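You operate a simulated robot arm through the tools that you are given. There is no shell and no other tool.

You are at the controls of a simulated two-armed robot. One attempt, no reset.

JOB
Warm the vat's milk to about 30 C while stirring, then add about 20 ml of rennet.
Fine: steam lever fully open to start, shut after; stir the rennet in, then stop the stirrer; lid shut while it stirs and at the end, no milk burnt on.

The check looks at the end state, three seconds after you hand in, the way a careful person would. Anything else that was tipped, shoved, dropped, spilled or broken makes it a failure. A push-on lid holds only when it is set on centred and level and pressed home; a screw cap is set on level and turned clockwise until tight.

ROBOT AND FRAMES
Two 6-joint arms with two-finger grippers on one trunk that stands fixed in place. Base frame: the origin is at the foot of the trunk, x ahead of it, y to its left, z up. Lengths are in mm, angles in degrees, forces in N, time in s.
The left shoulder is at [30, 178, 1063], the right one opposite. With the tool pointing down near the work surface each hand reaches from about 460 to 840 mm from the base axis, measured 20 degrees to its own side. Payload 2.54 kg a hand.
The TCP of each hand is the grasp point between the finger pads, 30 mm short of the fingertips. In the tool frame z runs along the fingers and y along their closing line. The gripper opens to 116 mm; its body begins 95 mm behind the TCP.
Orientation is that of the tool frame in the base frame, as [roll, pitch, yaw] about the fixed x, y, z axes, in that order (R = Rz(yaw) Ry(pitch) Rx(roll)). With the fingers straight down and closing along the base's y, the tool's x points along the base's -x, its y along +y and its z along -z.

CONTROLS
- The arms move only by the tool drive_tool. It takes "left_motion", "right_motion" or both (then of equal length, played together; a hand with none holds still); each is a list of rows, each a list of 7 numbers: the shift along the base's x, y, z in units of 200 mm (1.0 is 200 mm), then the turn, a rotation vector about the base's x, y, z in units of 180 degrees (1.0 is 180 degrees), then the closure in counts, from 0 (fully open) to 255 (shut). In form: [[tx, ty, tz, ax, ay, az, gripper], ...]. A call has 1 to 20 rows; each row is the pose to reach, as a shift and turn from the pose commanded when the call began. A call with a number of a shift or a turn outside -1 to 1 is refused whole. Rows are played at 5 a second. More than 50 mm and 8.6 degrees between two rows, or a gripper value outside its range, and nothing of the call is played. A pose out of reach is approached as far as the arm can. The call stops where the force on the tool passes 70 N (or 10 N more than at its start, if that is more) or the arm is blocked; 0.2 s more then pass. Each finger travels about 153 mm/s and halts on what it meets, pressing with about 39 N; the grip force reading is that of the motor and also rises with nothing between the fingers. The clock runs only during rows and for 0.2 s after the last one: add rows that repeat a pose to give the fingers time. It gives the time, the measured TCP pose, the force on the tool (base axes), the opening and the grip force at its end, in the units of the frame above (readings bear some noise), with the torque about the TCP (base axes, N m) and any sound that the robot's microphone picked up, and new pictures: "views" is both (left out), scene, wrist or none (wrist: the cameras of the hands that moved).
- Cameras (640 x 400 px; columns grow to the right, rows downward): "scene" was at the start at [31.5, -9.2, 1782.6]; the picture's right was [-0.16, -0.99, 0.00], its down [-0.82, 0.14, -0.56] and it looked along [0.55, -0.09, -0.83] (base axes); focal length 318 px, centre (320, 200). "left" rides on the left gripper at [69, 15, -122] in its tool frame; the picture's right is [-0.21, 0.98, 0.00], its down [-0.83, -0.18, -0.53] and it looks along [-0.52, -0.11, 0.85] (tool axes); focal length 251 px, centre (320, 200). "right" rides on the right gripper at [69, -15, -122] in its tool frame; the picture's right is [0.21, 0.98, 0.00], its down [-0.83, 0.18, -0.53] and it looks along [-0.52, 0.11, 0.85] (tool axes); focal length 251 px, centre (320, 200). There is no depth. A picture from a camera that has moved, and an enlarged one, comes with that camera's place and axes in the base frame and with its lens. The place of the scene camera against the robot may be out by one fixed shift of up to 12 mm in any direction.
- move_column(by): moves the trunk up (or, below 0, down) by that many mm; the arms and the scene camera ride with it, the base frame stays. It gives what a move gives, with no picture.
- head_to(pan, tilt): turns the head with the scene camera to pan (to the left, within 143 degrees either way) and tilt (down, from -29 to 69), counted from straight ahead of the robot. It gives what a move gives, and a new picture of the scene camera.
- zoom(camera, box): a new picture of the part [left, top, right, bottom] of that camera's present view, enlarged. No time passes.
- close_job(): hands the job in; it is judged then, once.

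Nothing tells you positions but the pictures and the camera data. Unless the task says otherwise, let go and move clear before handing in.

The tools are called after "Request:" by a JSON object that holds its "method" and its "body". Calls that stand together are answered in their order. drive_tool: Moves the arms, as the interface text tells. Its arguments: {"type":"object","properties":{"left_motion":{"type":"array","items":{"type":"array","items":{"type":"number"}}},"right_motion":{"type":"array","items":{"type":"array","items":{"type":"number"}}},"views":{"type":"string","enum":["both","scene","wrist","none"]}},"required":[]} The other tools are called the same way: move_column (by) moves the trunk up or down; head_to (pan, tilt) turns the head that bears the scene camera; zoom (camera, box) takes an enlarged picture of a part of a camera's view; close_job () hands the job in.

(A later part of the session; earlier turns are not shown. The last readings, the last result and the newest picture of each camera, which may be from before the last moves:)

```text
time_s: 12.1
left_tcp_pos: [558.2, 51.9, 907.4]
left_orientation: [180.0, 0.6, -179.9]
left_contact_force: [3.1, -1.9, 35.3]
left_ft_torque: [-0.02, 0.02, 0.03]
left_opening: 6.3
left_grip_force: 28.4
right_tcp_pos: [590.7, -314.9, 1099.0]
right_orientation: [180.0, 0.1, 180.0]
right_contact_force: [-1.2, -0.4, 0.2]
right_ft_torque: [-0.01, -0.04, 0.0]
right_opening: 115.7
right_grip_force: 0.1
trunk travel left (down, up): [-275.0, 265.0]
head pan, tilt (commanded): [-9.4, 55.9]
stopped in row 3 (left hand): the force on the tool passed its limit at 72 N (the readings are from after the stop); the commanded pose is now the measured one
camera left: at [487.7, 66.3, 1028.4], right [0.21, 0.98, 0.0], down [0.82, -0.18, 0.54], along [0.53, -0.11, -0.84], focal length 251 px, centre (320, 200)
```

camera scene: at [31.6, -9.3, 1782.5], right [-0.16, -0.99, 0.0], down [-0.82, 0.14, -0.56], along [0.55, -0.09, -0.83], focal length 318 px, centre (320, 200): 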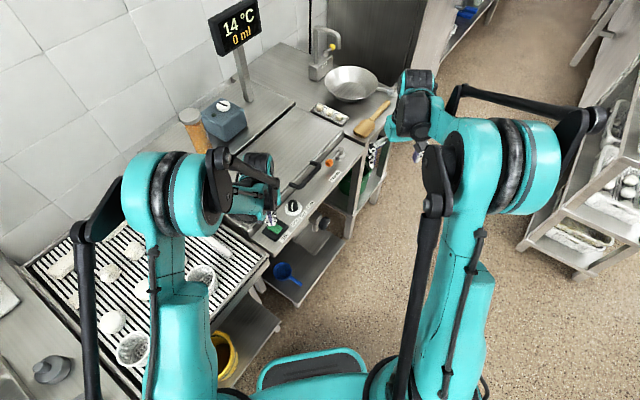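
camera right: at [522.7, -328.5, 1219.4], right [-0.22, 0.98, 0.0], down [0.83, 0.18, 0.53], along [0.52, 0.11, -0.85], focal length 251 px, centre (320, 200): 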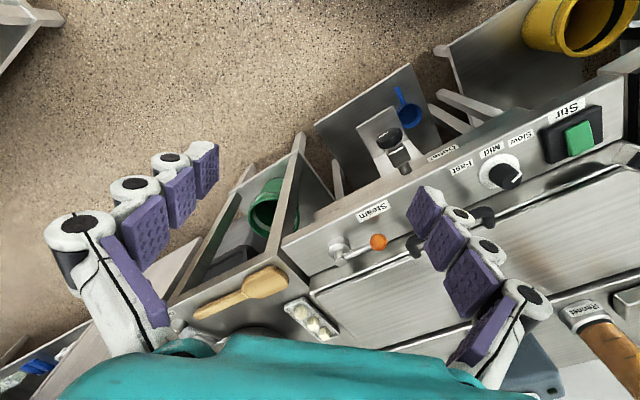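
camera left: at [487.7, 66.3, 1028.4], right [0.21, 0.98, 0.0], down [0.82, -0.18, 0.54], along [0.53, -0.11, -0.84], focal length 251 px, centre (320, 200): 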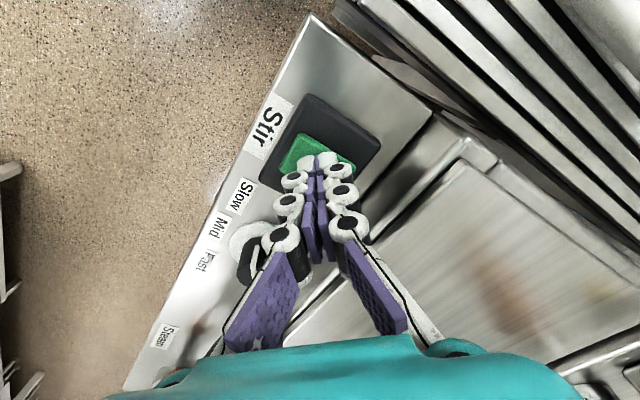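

Contact is very stiff at the button's centre, with no travel, so it may be a rocker that must be pressed at one end. I will lift and shift so the left wrist camera sees the switch unobstructed.

Request:
{"method": "drive_tool", "body": {"left_motion": [[0, 0, 0.1, 0, 0, 0, 255], [0, 0, 0.3, 0, 0, 0, 255], [0.2, 0.04, 0.35, 0, 0, 0, 255], [0.35, 0.04, 0.35, 0, 0, 0, 255]], "views": "both"}}

Request:
{"method": "zoom", "body": {"camera": "left", "box": [230, 10, 370, 110]}}

Request:
{"method": "zoom", "body": {"camera": "right", "box": [530, 90, 640, 170]}}

Request:
{"method": "zoom", "body": {"camera": "scene", "box": [250, 200, 320, 250]}}

```text
time_s: 13.1
left_tcp_pos: [629.2, 59.0, 975.2]
left_orientation: [-180.0, 0.4, -179.9]
left_contact_force: [0.9, -0.3, -0.7]
left_ft_torque: [0.01, -0.02, 0.03]
left_opening: 0.2
left_grip_force: 29.1
right_tcp_pos: [591.5, -315.2, 1097.3]
right_orientation: [-179.9, 0.0, 179.9]
right_contact_force: [-0.2, 0.4, -0.3]
right_ft_torque: [0.04, -0.02, 0.01]
right_opening: 116.1
right_grip_force: 0.1
trunk travel left (down, up): [-275.0, 265.0]
head pan, tilt (commanded): [-9.4, 55.9]
camera scene: at [31.5, -9.8, 1782.5], right [-0.16, -0.99, 0.0], down [-0.82, 0.14, -0.56], along [0.55, -0.09, -0.83], focal length 318 px, centre (320, 200)
camera left: at [559.5, 73.8, 1096.8], right [0.21, 0.98, 0.0], down [0.82, -0.18, 0.54], along [0.53, -0.11, -0.84], focal length 251 px, centre (320, 200)
```

scene: 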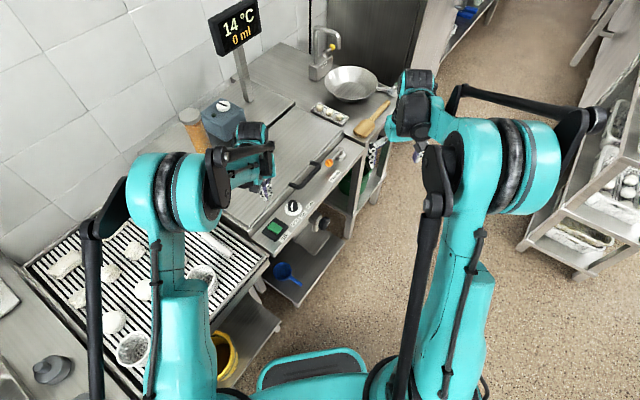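
left: 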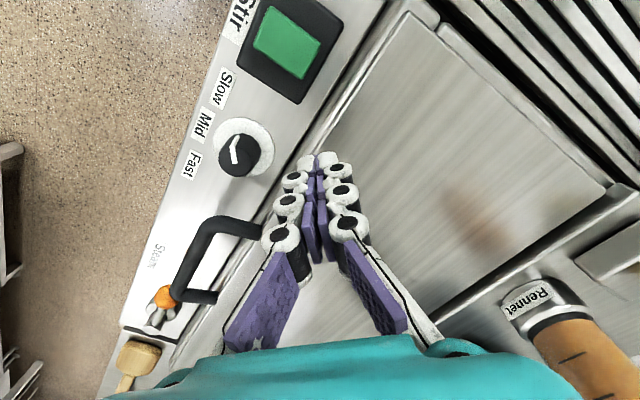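

```text
4.00 times, centred on (300, 60) of left
camera zoom: at [559.5, 73.8, 1096.8], right [0.21, 0.98, 0.0], down [0.82, -0.18, 0.54], along [0.53, -0.11, -0.84], focal length 1006 px, centre (400, 760)
```

zoom: 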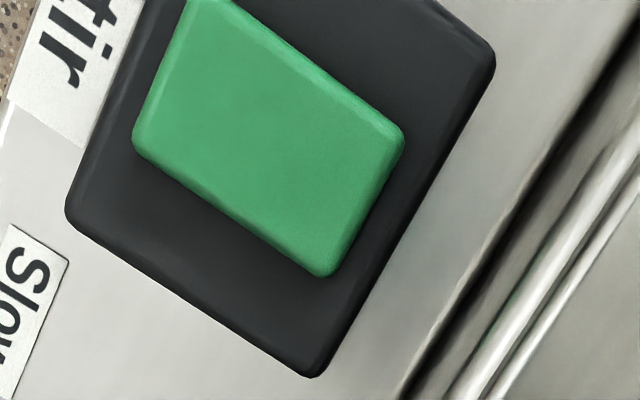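

```text
5.00 times, centred on (585, 130) of right
camera zoom: at [521.7, -329.7, 1219.2], right [-0.21, 0.98, 0.0], down [0.83, 0.18, 0.53], along [0.52, 0.11, -0.85], focal length 1257 px, centre (-1005, 550)
```

zoom: 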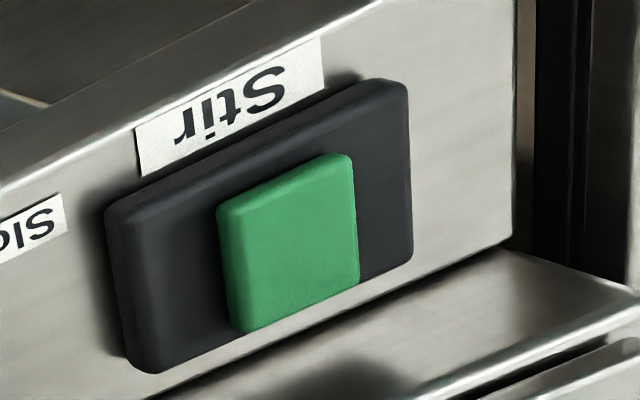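

```text
8.00 times, centred on (285, 225) of scene
camera zoom: at [31.5, -9.8, 1782.5], right [-0.16, -0.99, 0.0], down [-0.82, 0.14, -0.56], along [0.55, -0.09, -0.83], focal length 2542 px, centre (600, 0)
```

zoom: 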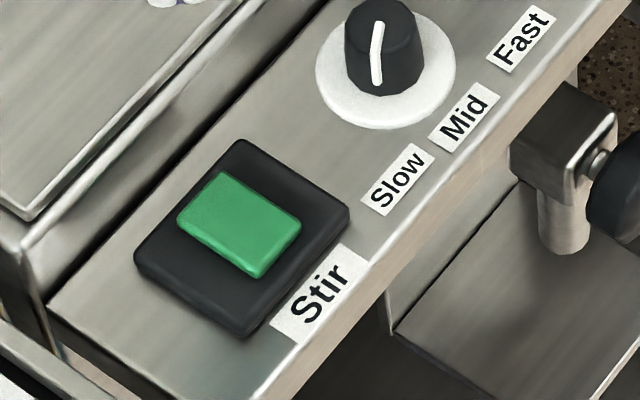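

The green block sits flat and rigid at its centre, about 43 mm across by 30 mm along the panel, inside a black frame. I will reposition the left camera to see the whole switch at high zoom and look for tilt.

Request:
{"method": "drive_tool", "body": {"left_motion": [[-0.1, 0.1, -0.05, 0, 0, 0, 255], [-0.12, 0.2, -0.1, 0, 0, 0, 255], [-0.12, 0.3, -0.1, 0, 0, 0, 255]], "views": "wrist"}}

Request:
{"method": "zoom", "body": {"camera": "left", "box": [190, 20, 330, 120]}}

```text
time_s: 13.9
left_tcp_pos: [604.7, 119.5, 955.6]
left_orientation: [-180.0, 0.4, 180.0]
left_contact_force: [0.0, 0.8, -0.2]
left_ft_torque: [0.0, 0.02, 0.01]
left_opening: 0.0
left_grip_force: 28.5
right_tcp_pos: [591.5, -312.8, 1098.4]
right_orientation: [-180.0, 0.0, -179.9]
right_contact_force: [-0.1, -0.5, 0.3]
right_ft_torque: [0.0, 0.0, -0.01]
right_opening: 116.3
right_grip_force: 0.0
trunk travel left (down, up): [-275.0, 265.0]
head pan, tilt (commanded): [-9.4, 55.9]
camera left: at [535.4, 134.6, 1077.1], right [0.21, 0.98, 0.0], down [0.82, -0.18, 0.54], along [0.53, -0.11, -0.84], focal length 251 px, centre (320, 200)
```

left: 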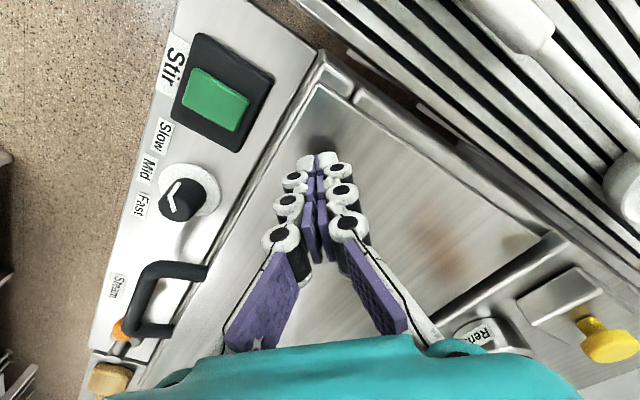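

```text
4.00 times, centred on (260, 70) of left
camera zoom: at [535.4, 134.6, 1077.1], right [0.21, 0.98, 0.0], down [0.82, -0.18, 0.54], along [0.53, -0.11, -0.84], focal length 1006 px, centre (560, 720)
```

zoom: 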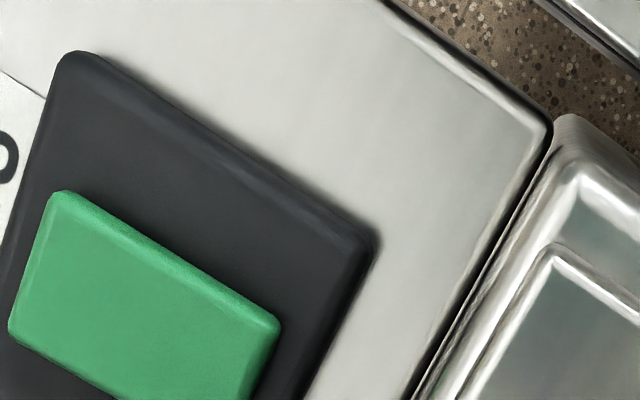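

The button seems level and centred, so it should be a plain push button with short travel. The blue box at the back has a small lamp, so I will check whether anything there has changed.

Request:
{"method": "zoom", "body": {"camera": "scene", "box": [180, 80, 280, 160]}}

Request:
{"method": "zoom", "body": {"camera": "scene", "box": [250, 195, 320, 250]}}

Request:
{"method": "zoom", "body": {"camera": "left", "box": [160, 30, 290, 160]}}

```text
5.00 times, centred on (230, 120) of scene
camera zoom: at [31.3, -8.2, 1782.6], right [-0.16, -0.99, 0.0], down [-0.82, 0.14, -0.56], along [0.55, -0.09, -0.83], focal length 1588 px, centre (770, 600)
```

zoom: 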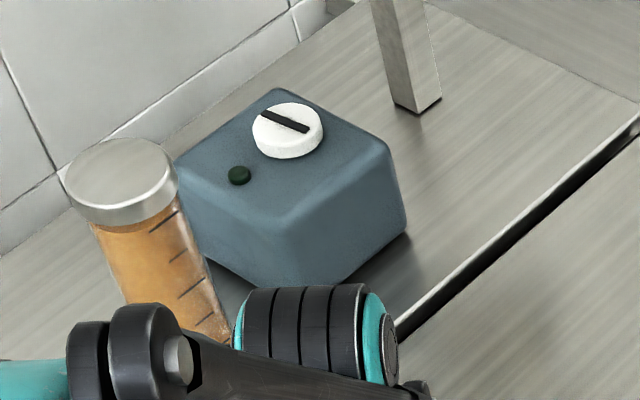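

```text
7.27 times, centred on (285, 222) of scene
camera zoom: at [31.3, -8.2, 1782.6], right [-0.16, -0.99, 0.0], down [-0.82, 0.14, -0.56], along [0.55, -0.09, -0.83], focal length 2310 px, centre (574, 36)
```

zoom: 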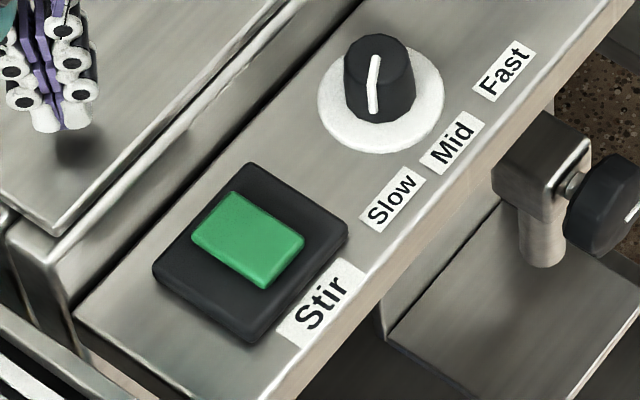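

```text
3.08 times, centred on (225, 95) of left
camera zoom: at [535.4, 134.6, 1077.1], right [0.21, 0.98, 0.0], down [0.82, -0.18, 0.54], along [0.53, -0.11, -0.84], focal length 774 px, centre (612, 523)
```

zoom: 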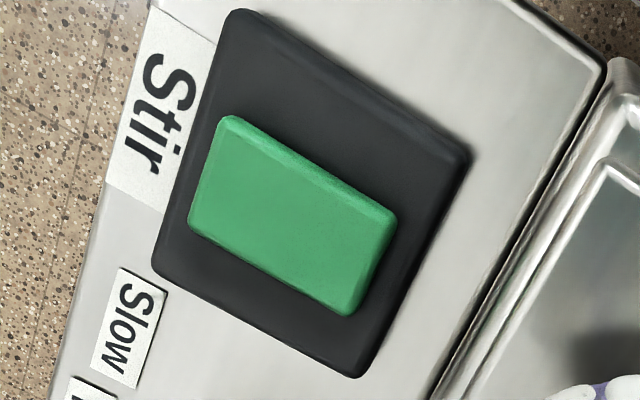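

The button is centred in its frame and nothing has changed elsewhere. I will press again toward its left end while watching from the fixed right camera to see whether the green part sinks or tilts.

Request:
{"method": "drive_tool", "body": {"left_motion": [[-0.13, -0.15, 0, 0, 0, 0, 255], [-0.266, -0.3145, -0.05, 0, 0, 0, 255], [-0.266, -0.3145, -0.135, 0, 0, 0, 255], [-0.266, -0.3145, -0.2, 0, 0, 0, 255], [-0.266, -0.3145, -0.235, 0, 0, 0, 255]], "views": "none"}}

Request:
{"method": "zoom", "body": {"camera": "right", "box": [530, 90, 640, 170]}}

Request:
{"method": "drive_tool", "body": {"left_motion": [[0, 0, -0.005, 0, 0, 0, 255], [0, 0, -0.01, 0, 0, 0, 255], [0, 0, -0.015, 0, 0, 0, 255], [0, 0, -0.02, 0, 0, 0, 255], [0, 0, -0.02, 0, 0, 0, 255]], "views": "none"}}

Request:
{"method": "zoom", "body": {"camera": "right", "box": [530, 90, 640, 170]}}

```text
time_s: 15.1
left_tcp_pos: [552.1, 55.7, 908.3]
left_orientation: [-180.0, 0.4, -179.9]
left_contact_force: [0.6, 0.0, 0.2]
left_ft_torque: [-0.02, 0.02, 0.0]
left_opening: 0.0
left_grip_force: 28.5
right_tcp_pos: [591.6, -313.2, 1098.5]
right_orientation: [179.9, 0.1, -179.9]
right_contact_force: [-0.1, 0.4, -0.8]
right_ft_torque: [0.01, 0.01, -0.01]
right_opening: 115.9
right_grip_force: 0.0
trunk travel left (down, up): [-275.0, 265.0]
head pan, tilt (commanded): [-9.4, 55.9]
```

```text
5.00 times, centred on (585, 130) of right
camera zoom: at [522.1, -329.1, 1219.3], right [-0.21, 0.98, 0.0], down [0.83, 0.18, 0.53], along [0.52, 0.11, -0.85], focal length 1257 px, centre (-1005, 550)
```

zoom: 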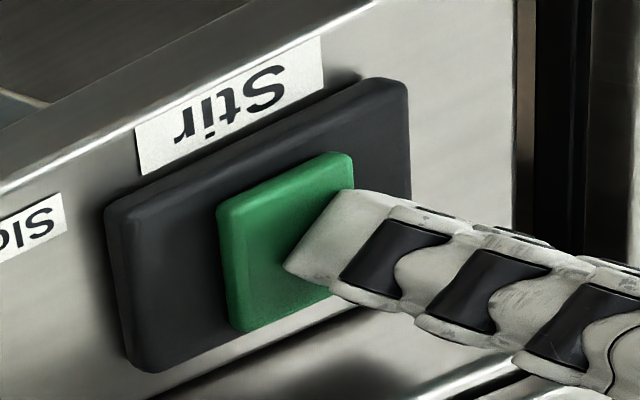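

```text
time_s: 16.3
left_tcp_pos: [552.1, 57.5, 906.8]
left_orientation: [-180.0, 0.6, -179.9]
left_contact_force: [18.7, -4.8, 59.8]
left_ft_torque: [-0.09, -0.51, -0.09]
left_opening: 5.6
left_grip_force: 28.5
right_tcp_pos: [590.0, -315.4, 1099.5]
right_orientation: [-180.0, 0.1, 180.0]
right_contact_force: [1.0, 0.1, 0.2]
right_ft_torque: [0.03, 0.01, 0.01]
right_opening: 115.9
right_grip_force: 0.1
trunk travel left (down, up): [-275.0, 265.0]
head pan, tilt (commanded): [-9.4, 55.9]
```

```text
5.00 times, centred on (585, 130) of right
camera zoom: at [519.4, -330.3, 1220.7], right [-0.21, 0.98, 0.0], down [0.82, 0.18, 0.54], along [0.52, 0.12, -0.84], focal length 1257 px, centre (-1005, 550)
```

zoom: 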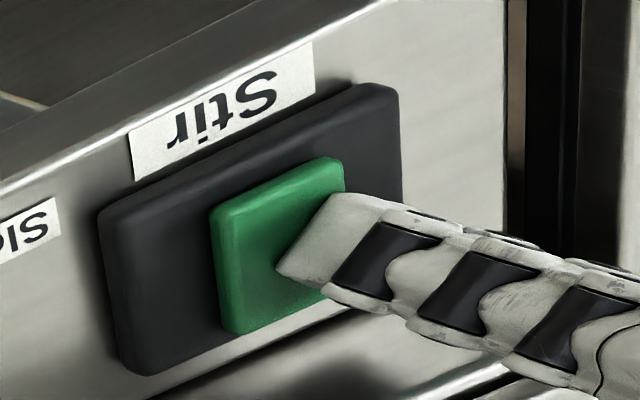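

The green part does not move at all at 60 N in its middle, so it is not a plain push button there. It is longer front-to-back, so it may rock that way. I will try its rear end next.

Request:
{"method": "drive_tool", "body": {"left_motion": [[0, 0, 0.03, 0, 0, 0, 255], [0, 0, 0.07, 0, 0, 0, 255], [0.095, 0.02, 0.07, 0, 0, 0, 255], [0.095, 0.02, 0.02, 0, 0, 0, 255], [0.095, 0.02, 0.01, 0, 0, 0, 255], [0.095, 0.02, 0.005, 0, 0, 0, 255], [0.095, 0.02, 0.0, 0, 0, 0, 255], [0.095, 0.02, -0.005, 0, 0, 0, 255], [0.095, 0.02, -0.01, 0, 0, 0, 255]], "views": "none"}}

Request:
{"method": "zoom", "body": {"camera": "right", "box": [530, 90, 640, 170]}}

```text
time_s: 18.4
left_tcp_pos: [570.6, 60.2, 904.9]
left_orientation: [180.0, 0.7, -179.9]
left_contact_force: [3.4, -0.6, 38.8]
left_ft_torque: [-0.3, 0.33, 0.0]
left_opening: 0.0
left_grip_force: 28.5
right_tcp_pos: [589.8, -313.6, 1099.2]
right_orientation: [180.0, 0.0, 180.0]
right_contact_force: [0.1, 0.8, 0.2]
right_ft_torque: [-0.02, -0.03, -0.03]
right_opening: 115.9
right_grip_force: 0.0
trunk travel left (down, up): [-275.0, 265.0]
head pan, tilt (commanded): [-9.4, 55.9]
stopped in row 9 (left hand): the force on the tool passed its limit at 75 N (the readings are from after the stop); the commanded pose is now the measured one
```

```text
5.00 times, centred on (585, 130) of right
camera zoom: at [519.1, -329.5, 1220.4], right [-0.22, 0.98, 0.0], down [0.82, 0.18, 0.54], along [0.52, 0.11, -0.84], focal length 1257 px, centre (-1005, 550)
```

zoom: 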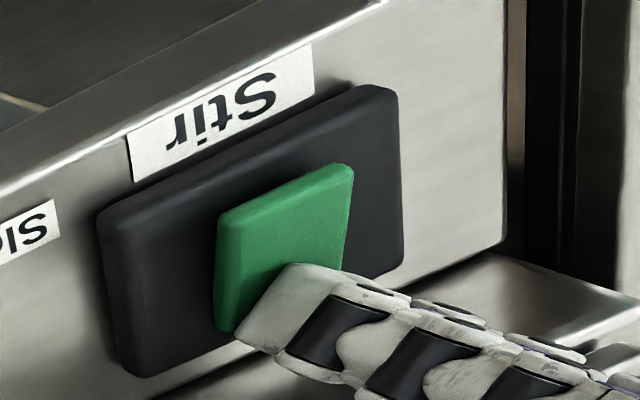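

The green part tilted: it is a rocker that rocks front to back, and its rear end is now down. I will lift off and check whether it stays and whether anything is heard.

Request:
{"method": "drive_tool", "body": {"left_motion": [[0, 0, 0.05, 0, 0, 0, 255], [0, 0, 0.15, 0, 0, 0, 255], [0, 0, 0.25, 0, 0, 0, 255], [0, 0, 0.25, 0, 0, 0, 255]], "views": "scene"}}

Request:
{"method": "zoom", "body": {"camera": "right", "box": [530, 90, 640, 170]}}

Request:
{"method": "zoom", "body": {"camera": "scene", "box": [250, 195, 320, 250]}}

```text
time_s: 19.4
left_tcp_pos: [572.8, 60.2, 954.4]
left_orientation: [180.0, 0.6, -179.8]
left_contact_force: [0.2, -0.3, 0.0]
left_ft_torque: [0.01, 0.02, 0.0]
left_opening: 0.1
left_grip_force: 28.6
right_tcp_pos: [592.2, -313.8, 1098.3]
right_orientation: [180.0, 0.0, 180.0]
right_contact_force: [-1.0, 0.2, -1.3]
right_ft_torque: [0.02, -0.01, 0.01]
right_opening: 115.9
right_grip_force: 0.0
trunk travel left (down, up): [-275.0, 265.0]
head pan, tilt (commanded): [-9.4, 55.9]
camera scene: at [31.5, -9.3, 1782.5], right [-0.16, -0.99, 0.0], down [-0.82, 0.14, -0.56], along [0.55, -0.09, -0.83], focal length 318 px, centre (320, 200)
```

scene: 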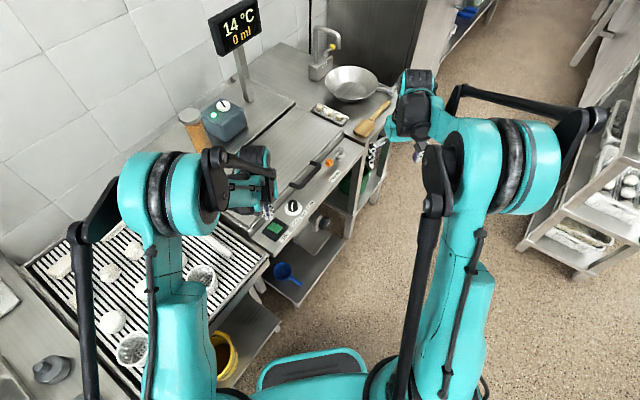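

```text
5.00 times, centred on (585, 130) of right
camera zoom: at [521.6, -329.3, 1219.3], right [-0.21, 0.98, 0.0], down [0.83, 0.18, 0.53], along [0.52, 0.11, -0.85], focal length 1257 px, centre (-1005, 550)
```

zoom: 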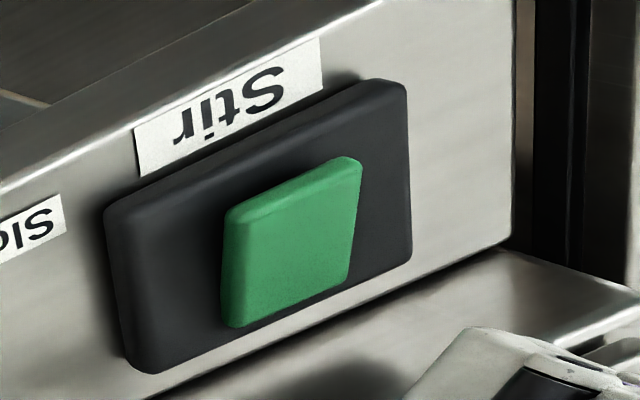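

```text
7.27 times, centred on (285, 222) of scene
camera zoom: at [31.5, -9.3, 1782.5], right [-0.16, -0.99, 0.0], down [-0.82, 0.14, -0.56], along [0.55, -0.09, -0.83], focal length 2310 px, centre (574, 36)
```

zoom: 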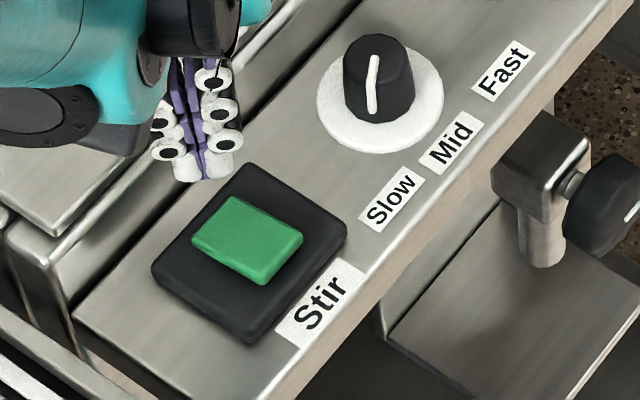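

The rocker stayed tilted (latched), and the lamp on the blue box seems to have turned bright green. I will zoom in on the motor box to confirm the stirrer is running.

Request:
{"method": "zoom", "body": {"camera": "scene", "box": [180, 80, 280, 160]}}

Request:
{"method": "zoom", "body": {"camera": "left", "box": [340, 200, 640, 400]}}

```text
5.00 times, centred on (230, 120) of scene
camera zoom: at [31.5, -9.3, 1782.5], right [-0.16, -0.99, 0.0], down [-0.82, 0.14, -0.56], along [0.55, -0.09, -0.83], focal length 1588 px, centre (770, 600)
```

zoom: 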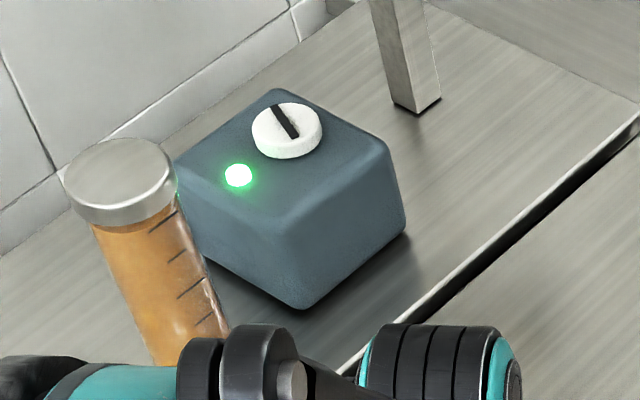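

```text
2.00 times, centred on (490, 300) of left
camera zoom: at [501.3, 76.0, 1075.0], right [0.21, 0.98, 0.0], down [0.82, -0.18, 0.54], along [0.53, -0.11, -0.84], focal length 503 px, centre (-20, 0)
```

zoom: 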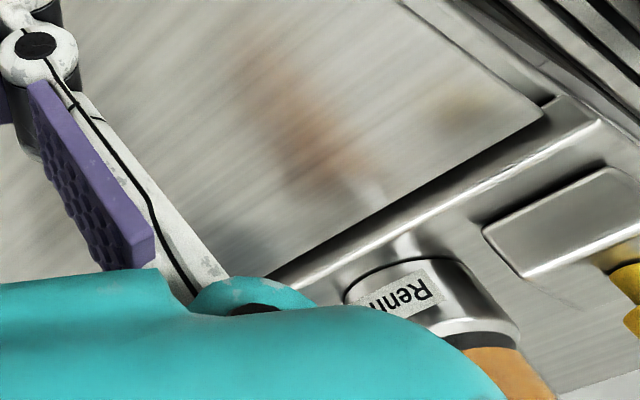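

The stirrer is running: the lamp is lit and its indicator has turned. Next I bring the right hand above the orange steam ball at about (784, -170), turned 45° so the fingers close across the lever and partly closed to clear the lid rim.

Request:
{"method": "drive_tool", "body": {"right_motion": [[0.137, 0.103, -0.091, 0, 0, -0.036, 60], [0.274, 0.206, -0.183, 0, 0, -0.071, 120], [0.411, 0.309, -0.274, 0, 0, -0.107, 167], [0.549, 0.411, -0.366, 0, 0, -0.143, 167], [0.686, 0.514, -0.457, 0, 0, -0.179, 167], [0.823, 0.617, -0.549, 0, 0, -0.214, 167], [0.96, 0.72, -0.64, 0, 0, -0.25, 167]], "views": "both"}}

Request:
{"method": "zoom", "body": {"camera": "right", "box": [220, 60, 420, 210]}}

Request:
{"method": "zoom", "body": {"camera": "scene", "box": [180, 0, 280, 160]}}

```text
time_s: 21.0
left_tcp_pos: [572.7, 61.8, 952.8]
left_orientation: [180.0, 0.7, -179.9]
left_contact_force: [-0.7, -0.7, -0.7]
left_ft_torque: [-0.02, 0.01, 0.02]
left_opening: 0.0
left_grip_force: 29.1
right_tcp_pos: [785.6, -170.6, 970.0]
right_orientation: [-179.8, 0.0, 134.9]
right_contact_force: [-0.5, -1.4, -0.3]
right_ft_torque: [0.02, 0.06, 0.0]
right_opening: 39.8
right_grip_force: 0.1
trunk travel left (down, up): [-275.0, 265.0]
head pan, tilt (commanded): [-9.4, 55.9]
camera scene: at [33.5, -8.8, 1782.5], right [-0.16, -0.99, 0.0], down [-0.82, 0.14, -0.56], along [0.55, -0.09, -0.83], focal length 318 px, centre (320, 200)
camera right: at [725.3, -131.7, 1090.7], right [0.54, 0.84, 0.0], down [0.71, -0.46, 0.53], along [0.45, -0.29, -0.85], focal length 251 px, centre (320, 200)
```

scene: 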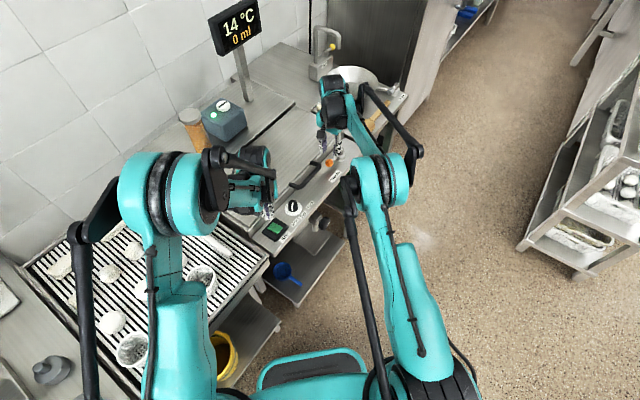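
right: 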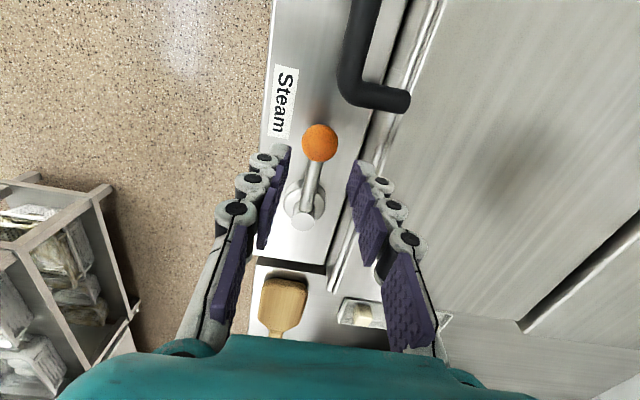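

```text
2.67 times, centred on (320, 135) of right
camera zoom: at [725.3, -131.7, 1090.7], right [0.54, 0.84, 0.0], down [0.71, -0.46, 0.53], along [0.45, -0.29, -0.85], focal length 670 px, centre (320, 373)
```

zoom: 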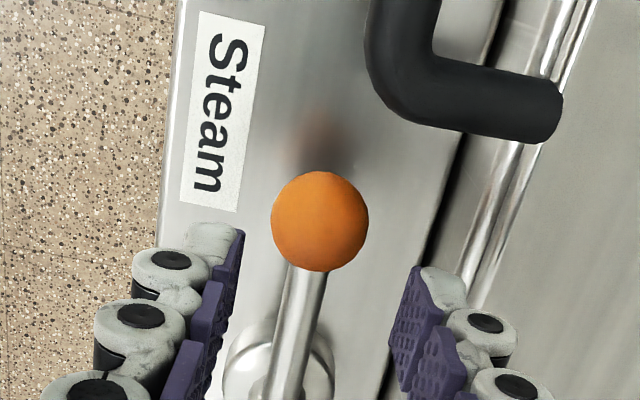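

```text
2.50 times, centred on (230, 80) of scene
camera zoom: at [33.5, -8.8, 1782.5], right [-0.16, -0.99, 0.0], down [-0.82, 0.14, -0.56], along [0.55, -0.09, -0.83], focal length 794 px, centre (545, 500)
```

zoom: 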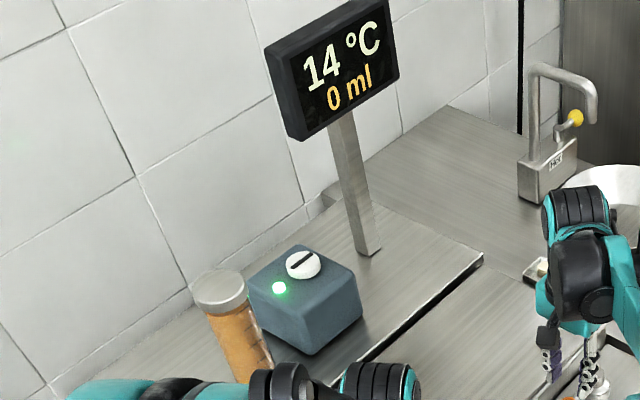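

The ball is centred between the fingers at about (785, -170). I will lower around it to TCP z 913.

Request:
{"method": "drive_tool", "body": {"right_motion": [[0, 0, -0.1, 0, 0, 0, 167], [0, 0, -0.2, 0, 0, 0, 167], [0, 0, -0.25, 0, 0, 0, 167], [0, 0, -0.285, 0, 0, 0, 167]], "views": "wrist"}}

Request:
{"method": "zoom", "body": {"camera": "right", "box": [220, 60, 420, 210]}}

```text
time_s: 22.0
left_tcp_pos: [572.2, 61.9, 953.0]
left_orientation: [-180.0, 0.6, -179.9]
left_contact_force: [-0.4, 0.1, 0.7]
left_ft_torque: [0.05, -0.04, 0.0]
left_opening: 0.1
left_grip_force: 28.6
right_tcp_pos: [784.6, -170.5, 912.4]
right_orientation: [180.0, 0.1, 135.0]
right_contact_force: [-0.5, 0.2, 0.8]
right_ft_torque: [0.01, 0.02, 0.02]
right_opening: 39.9
right_grip_force: 0.0
trunk travel left (down, up): [-275.0, 265.0]
head pan, tilt (commanded): [-9.4, 55.9]
camera right: at [723.3, -132.5, 1034.1], right [0.54, 0.84, 0.0], down [0.71, -0.46, 0.53], along [0.45, -0.29, -0.85], focal length 251 px, centre (320, 200)
```

right: 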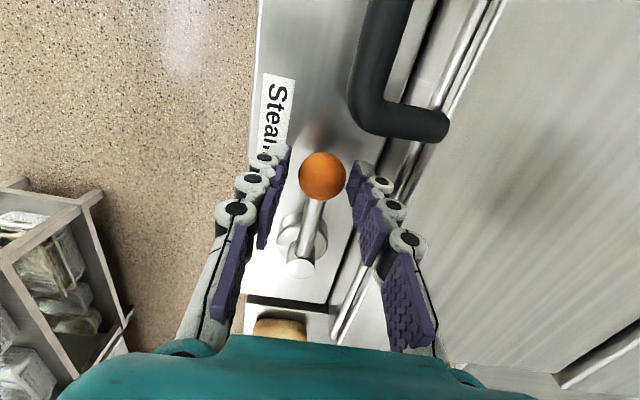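

```text
2.67 times, centred on (320, 135) of right
camera zoom: at [723.3, -132.5, 1034.1], right [0.54, 0.84, 0.0], down [0.71, -0.46, 0.53], along [0.45, -0.29, -0.85], focal length 670 px, centre (320, 373)
```

zoom: 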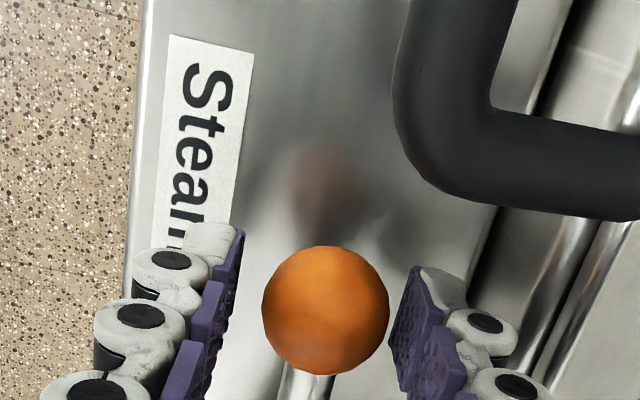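

The fingers cage the ball cleanly. I will swing the lever about its pivot near (833, -220), bringing the ball toward the front edge while turning the hand with it, and stop if it meets a limit.

Request:
{"method": "drive_tool", "body": {"right_motion": [[-0.0305, -0.0338, 0, 0, 0, 0.0417, 167], [-0.0565, -0.0715, 0, 0, 0, 0.0833, 167], [-0.0772, -0.1119, 0, 0, 0, 0.125, 167], [-0.0925, -0.1548, 0, 0, 0, 0.1667, 167], [-0.1021, -0.1993, 0, 0, 0, 0.2083, 167], [-0.1058, -0.2447, 0, 0, 0, 0.25, 167], [-0.1035, -0.2902, 0, 0, 0, 0.2917, 167], [-0.0953, -0.335, 0, 0, 0, 0.3333, 167], [-0.0813, -0.3784, 0, 0, 0, 0.375, 167], [-0.0618, -0.4195, 0, 0, 0, 0.4167, 167], [-0.037, -0.4578, 0, 0, 0, 0.4583, 167], [-0.0075, -0.4925, 0, 0, 0, 0.5, 167]], "views": "both"}}

```text
time_s: 24.6
left_tcp_pos: [571.5, 59.7, 953.8]
left_orientation: [-180.0, 0.6, -179.9]
left_contact_force: [0.4, -1.1, 0.1]
left_ft_torque: [-0.04, 0.04, -0.01]
left_opening: 0.2
left_grip_force: 28.7
right_tcp_pos: [783.5, -268.5, 914.7]
right_orientation: [180.0, 0.0, -134.9]
right_contact_force: [-1.1, 0.2, -1.0]
right_ft_torque: [0.0, -0.04, 0.02]
right_opening: 40.7
right_grip_force: 0.2
trunk travel left (down, up): [-275.0, 265.0]
head pan, tilt (commanded): [-9.4, 55.9]
camera scene: at [31.8, -9.4, 1782.6], right [-0.16, -0.99, 0.0], down [-0.82, 0.14, -0.56], along [0.55, -0.09, -0.83], focal length 318 px, centre (320, 200)
camera right: at [743.5, -328.7, 1035.5], right [-0.84, 0.54, 0.0], down [0.45, 0.71, 0.53], along [0.29, 0.45, -0.85], focal length 251 px, centre (320, 200)
```

scene: 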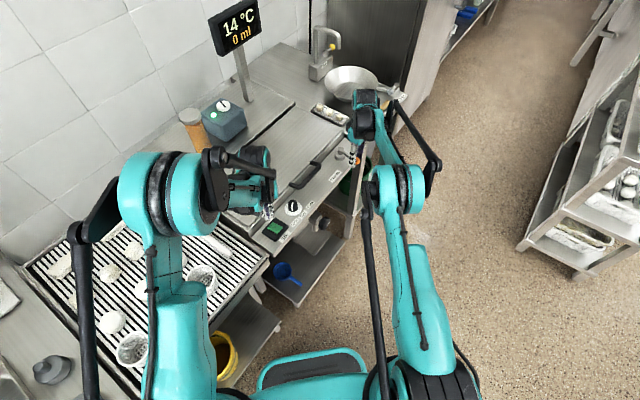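
right: 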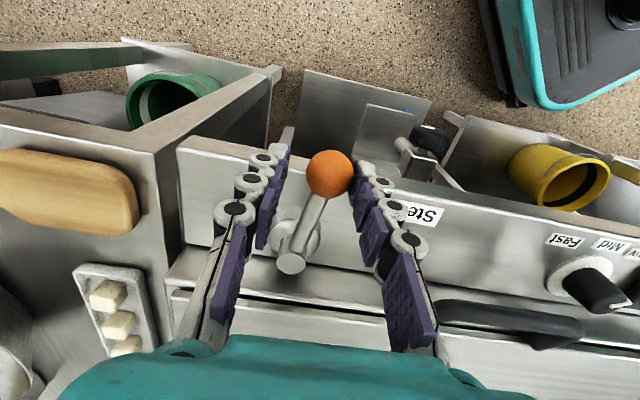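

The lever swung about 85° with almost no resistance and no end stop yet. I will keep turning gently to find the fully open stop.

Request:
{"method": "drive_tool", "body": {"right_motion": [[0.0338, -0.0305, 0, 0, 0, 0.0417, 167], [0.0713, -0.0565, 0, 0, 0, 0.0833, 167]], "views": "both"}}

Request:
{"method": "zoom", "body": {"camera": "right", "box": [220, 100, 460, 300]}}

Request:
{"method": "zoom", "body": {"camera": "scene", "box": [180, 0, 280, 160]}}

```text
time_s: 25.2
left_tcp_pos: [572.9, 60.0, 953.3]
left_orientation: [-180.0, 0.5, -179.8]
left_contact_force: [-0.7, 0.3, 0.0]
left_ft_torque: [-0.03, -0.03, 0.0]
left_opening: 0.0
left_grip_force: 28.7
right_tcp_pos: [785.1, -279.3, 917.8]
right_orientation: [-179.8, 0.1, -119.9]
right_contact_force: [0.0, 0.3, 0.5]
right_ft_torque: [0.01, 0.02, -0.02]
right_opening: 40.2
right_grip_force: 0.0
right hand out of reach, approached as far as the arm can: row 1, 2
trunk travel left (down, up): [-275.0, 265.0]
head pan, tilt (commanded): [-9.4, 55.9]
camera scene: at [31.5, -9.1, 1782.6], right [-0.16, -0.99, 0.0], down [-0.82, 0.14, -0.56], along [0.55, -0.09, -0.83], focal length 318 px, centre (320, 200)
camera right: at [762.4, -346.2, 1039.5], right [-0.95, 0.3, 0.0], down [0.25, 0.81, 0.53], along [0.16, 0.51, -0.85], focal length 251 px, centre (320, 200)
```

scene: 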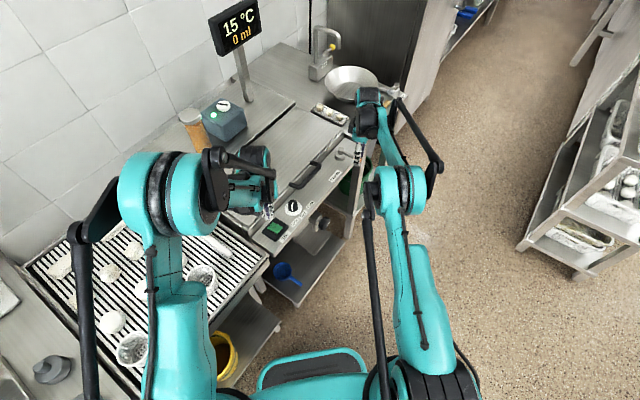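
right: 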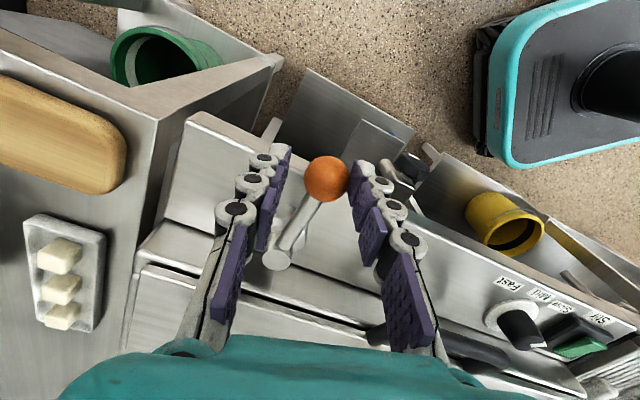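

```text
2.00 times, centred on (340, 200) of right
camera zoom: at [762.4, -346.2, 1039.5], right [-0.95, 0.3, 0.0], down [0.25, 0.81, 0.53], along [0.16, 0.51, -0.85], focal length 503 px, centre (280, 200)
```

zoom: 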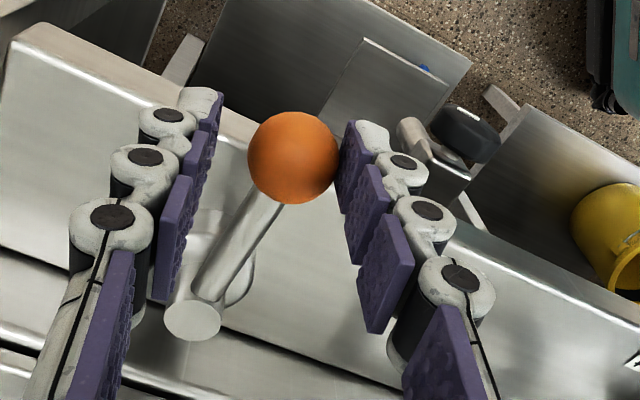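

```text
2.50 times, centred on (230, 80) of scene
camera zoom: at [31.5, -9.1, 1782.6], right [-0.16, -0.99, 0.0], down [-0.82, 0.14, -0.56], along [0.55, -0.09, -0.83], focal length 794 px, centre (545, 500)
```

zoom: 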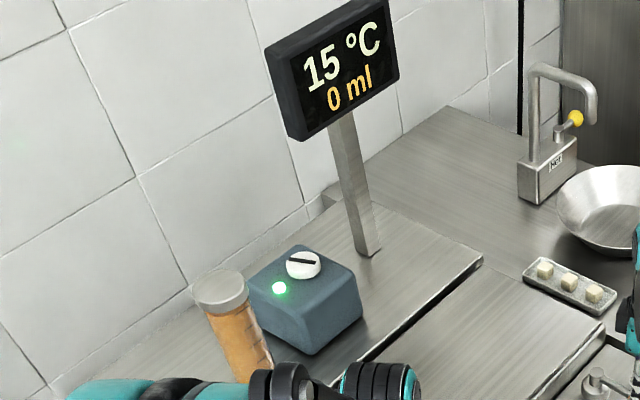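

The display now reads 15 °C, so steam is flowing, and the lever is at about 88°. The arm was at its reach limit, so I will tilt the hand slightly outward and nudge the lever a little further to confirm the stop.

Request:
{"method": "drive_tool", "body": {"right_motion": [[0, 0, -0.01, 0, -0.04, 0, 167], [0.02, -0.02, -0.02, 0, -0.07, 0, 167], [0.04, -0.04, -0.02, 0, -0.07, 0, 167], [0.06, -0.06, -0.02, 0, -0.07, 0, 167]], "views": "both"}}

Request:
{"method": "zoom", "body": {"camera": "right", "box": [220, 100, 460, 300]}}

Request:
{"method": "zoom", "body": {"camera": "scene", "box": [200, 0, 280, 60]}}

```text
time_s: 26.2
left_tcp_pos: [570.6, 63.9, 955.4]
left_orientation: [-179.9, 0.7, -179.9]
left_contact_force: [0.2, 0.8, -0.9]
left_ft_torque: [0.01, -0.01, -0.06]
left_opening: 0.0
left_grip_force: 29.0
right_tcp_pos: [794.3, -286.6, 914.6]
right_orientation: [-169.1, 6.3, -119.2]
right_contact_force: [-23.6, 21.6, -3.0]
right_ft_torque: [0.63, 0.29, -0.04]
right_opening: 60.7
right_grip_force: 15.2
trunk travel left (down, up): [-275.0, 265.0]
head pan, tilt (commanded): [-9.4, 55.9]
camera scene: at [28.2, -6.0, 1782.6], right [-0.16, -0.99, 0.0], down [-0.82, 0.13, -0.56], along [0.56, -0.09, -0.83], focal length 318 px, centre (320, 200)
camera right: at [746.5, -353.3, 1028.0], right [-0.93, 0.3, -0.21], down [0.13, 0.81, 0.58], along [0.34, 0.51, -0.79], focal length 251 px, centre (320, 200)
```

scene: 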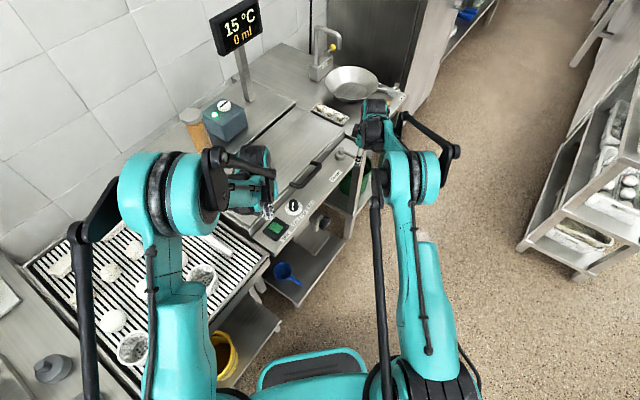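
right: 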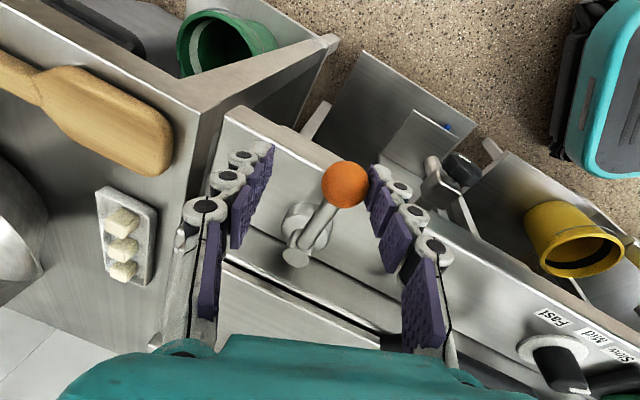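

```text
2.00 times, centred on (340, 200) of right
camera zoom: at [746.5, -353.3, 1028.0], right [-0.93, 0.3, -0.21], down [0.13, 0.81, 0.58], along [0.34, 0.51, -0.79], focal length 503 px, centre (280, 200)
```

zoom: 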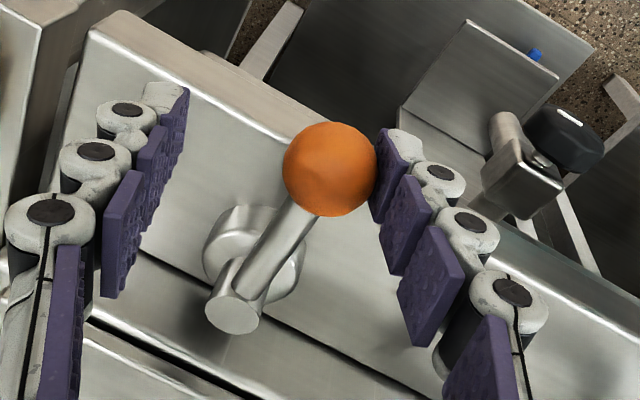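

```text
6.67 times, centred on (240, 30) of scene
camera zoom: at [28.2, -6.0, 1782.6], right [-0.16, -0.99, 0.0], down [-0.82, 0.13, -0.56], along [0.56, -0.09, -0.83], focal length 2118 px, centre (853, 1333)
```

zoom: 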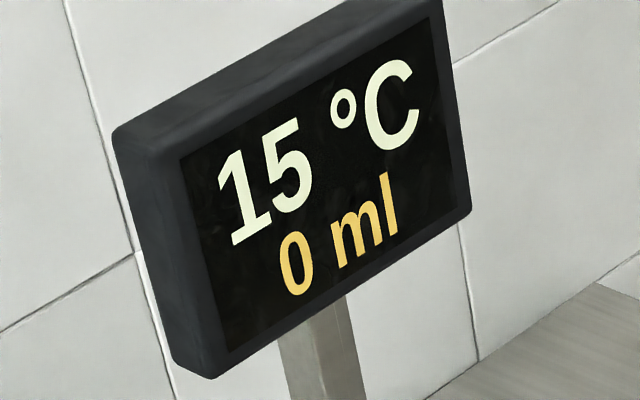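

The lever hit its stop: 32 N against the finger with no further turn, so the steam is fully open, and the display reads 15 °C. I will ease the hand back to a neutral cage around the ball and watch the temperature.

Request:
{"method": "drive_tool", "body": {"right_motion": [[-0.03, 0.04, 0, 0, 0.035, 0, 167], [-0.06, 0.09, 0, 0, 0.07, 0, 167], [-0.06, 0.1, 0, 0, 0.07, 0, 167]], "views": "scene"}}

Request:
{"method": "drive_tool", "body": {"right_motion": [[0, 0, 0, 0, 0, -0.04, 167], [0, 0, 0, 0, 0, -0.0833, 167], [0, 0, 0, 0, 0, -0.0833, 167]], "views": "both"}}

Request:
{"method": "zoom", "body": {"camera": "scene", "box": [180, 0, 280, 160]}}

Request:
{"method": "zoom", "body": {"camera": "right", "box": [220, 100, 460, 300]}}

```text
time_s: 27.0
left_tcp_pos: [571.7, 61.4, 954.5]
left_orientation: [179.9, 0.6, -179.9]
left_contact_force: [0.4, -0.1, 0.2]
left_ft_torque: [-0.02, 0.05, -0.03]
left_opening: 0.1
left_grip_force: 28.2
right_tcp_pos: [783.9, -270.7, 914.7]
right_orientation: [-179.8, 0.0, -120.1]
right_contact_force: [0.6, 0.5, -0.1]
right_ft_torque: [-0.02, 0.02, 0.0]
right_opening: 40.1
right_grip_force: 0.1
trunk travel left (down, up): [-275.0, 265.0]
head pan, tilt (commanded): [-9.4, 55.9]
camera scene: at [31.2, -9.2, 1782.6], right [-0.16, -0.99, 0.0], down [-0.82, 0.14, -0.56], along [0.55, -0.09, -0.83], focal length 318 px, centre (320, 200)
```

scene: 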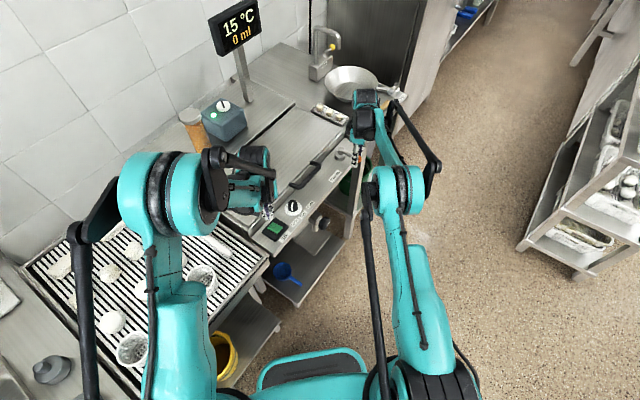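

```text
time_s: 27.8
left_tcp_pos: [571.6, 60.8, 953.7]
left_orientation: [179.9, 0.6, -179.9]
left_contact_force: [-0.7, -1.4, -0.6]
left_ft_torque: [0.01, -0.03, 0.01]
left_opening: 0.1
left_grip_force: 28.8
right_tcp_pos: [785.4, -270.6, 913.4]
right_orientation: [-179.9, 0.1, -135.1]
right_contact_force: [0.3, 0.8, 0.1]
right_ft_torque: [0.01, 0.01, 0.0]
right_opening: 39.8
right_grip_force: 0.0
trunk travel left (down, up): [-275.0, 265.0]
head pan, tilt (commanded): [-9.4, 55.9]
camera scene: at [31.6, -9.2, 1782.6], right [-0.16, -0.99, 0.0], down [-0.82, 0.14, -0.56], along [0.55, -0.09, -0.83], focal length 318 px, centre (320, 200)
camera right: at [745.1, -329.6, 1034.6], right [-0.84, 0.54, 0.0], down [0.45, 0.71, 0.54], along [0.29, 0.45, -0.84], focal length 251 px, centre (320, 200)
```

scene: 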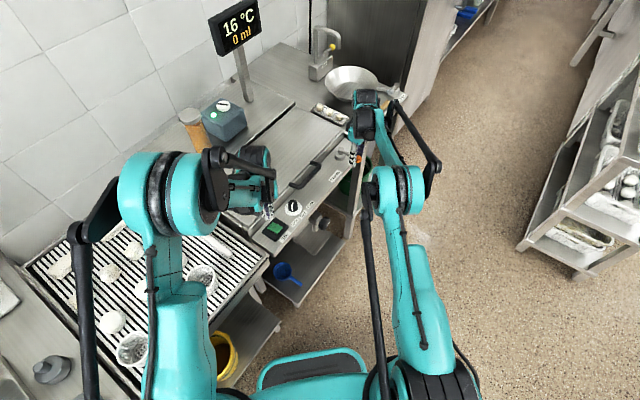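
right: 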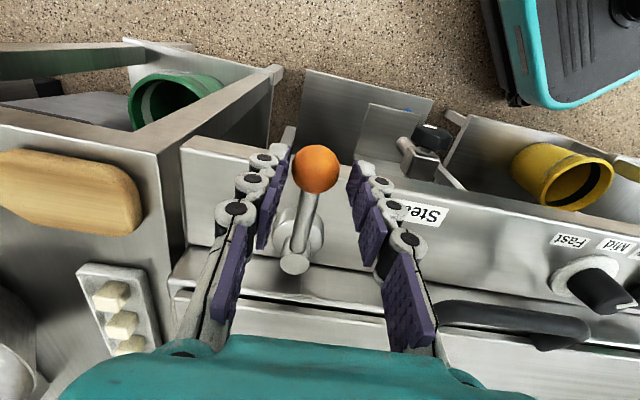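

```text
2.50 times, centred on (230, 80) of scene
camera zoom: at [31.6, -9.2, 1782.6], right [-0.16, -0.99, 0.0], down [-0.82, 0.14, -0.56], along [0.55, -0.09, -0.83], focal length 794 px, centre (545, 500)
```

zoom: 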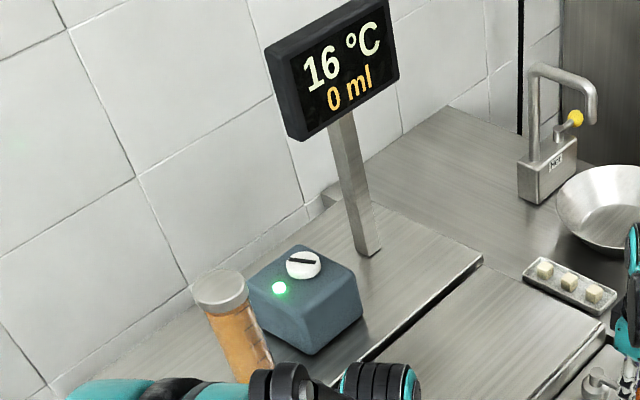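

```text
2.00 times, centred on (340, 200) of right
camera zoom: at [745.1, -329.6, 1034.6], right [-0.84, 0.54, 0.0], down [0.45, 0.71, 0.54], along [0.29, 0.45, -0.84], focal length 503 px, centre (280, 200)
```

zoom: 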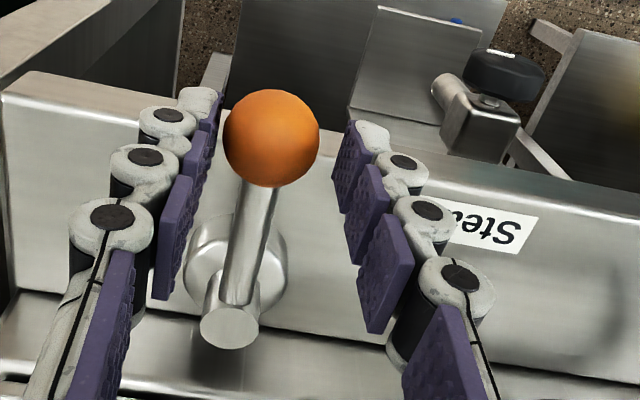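

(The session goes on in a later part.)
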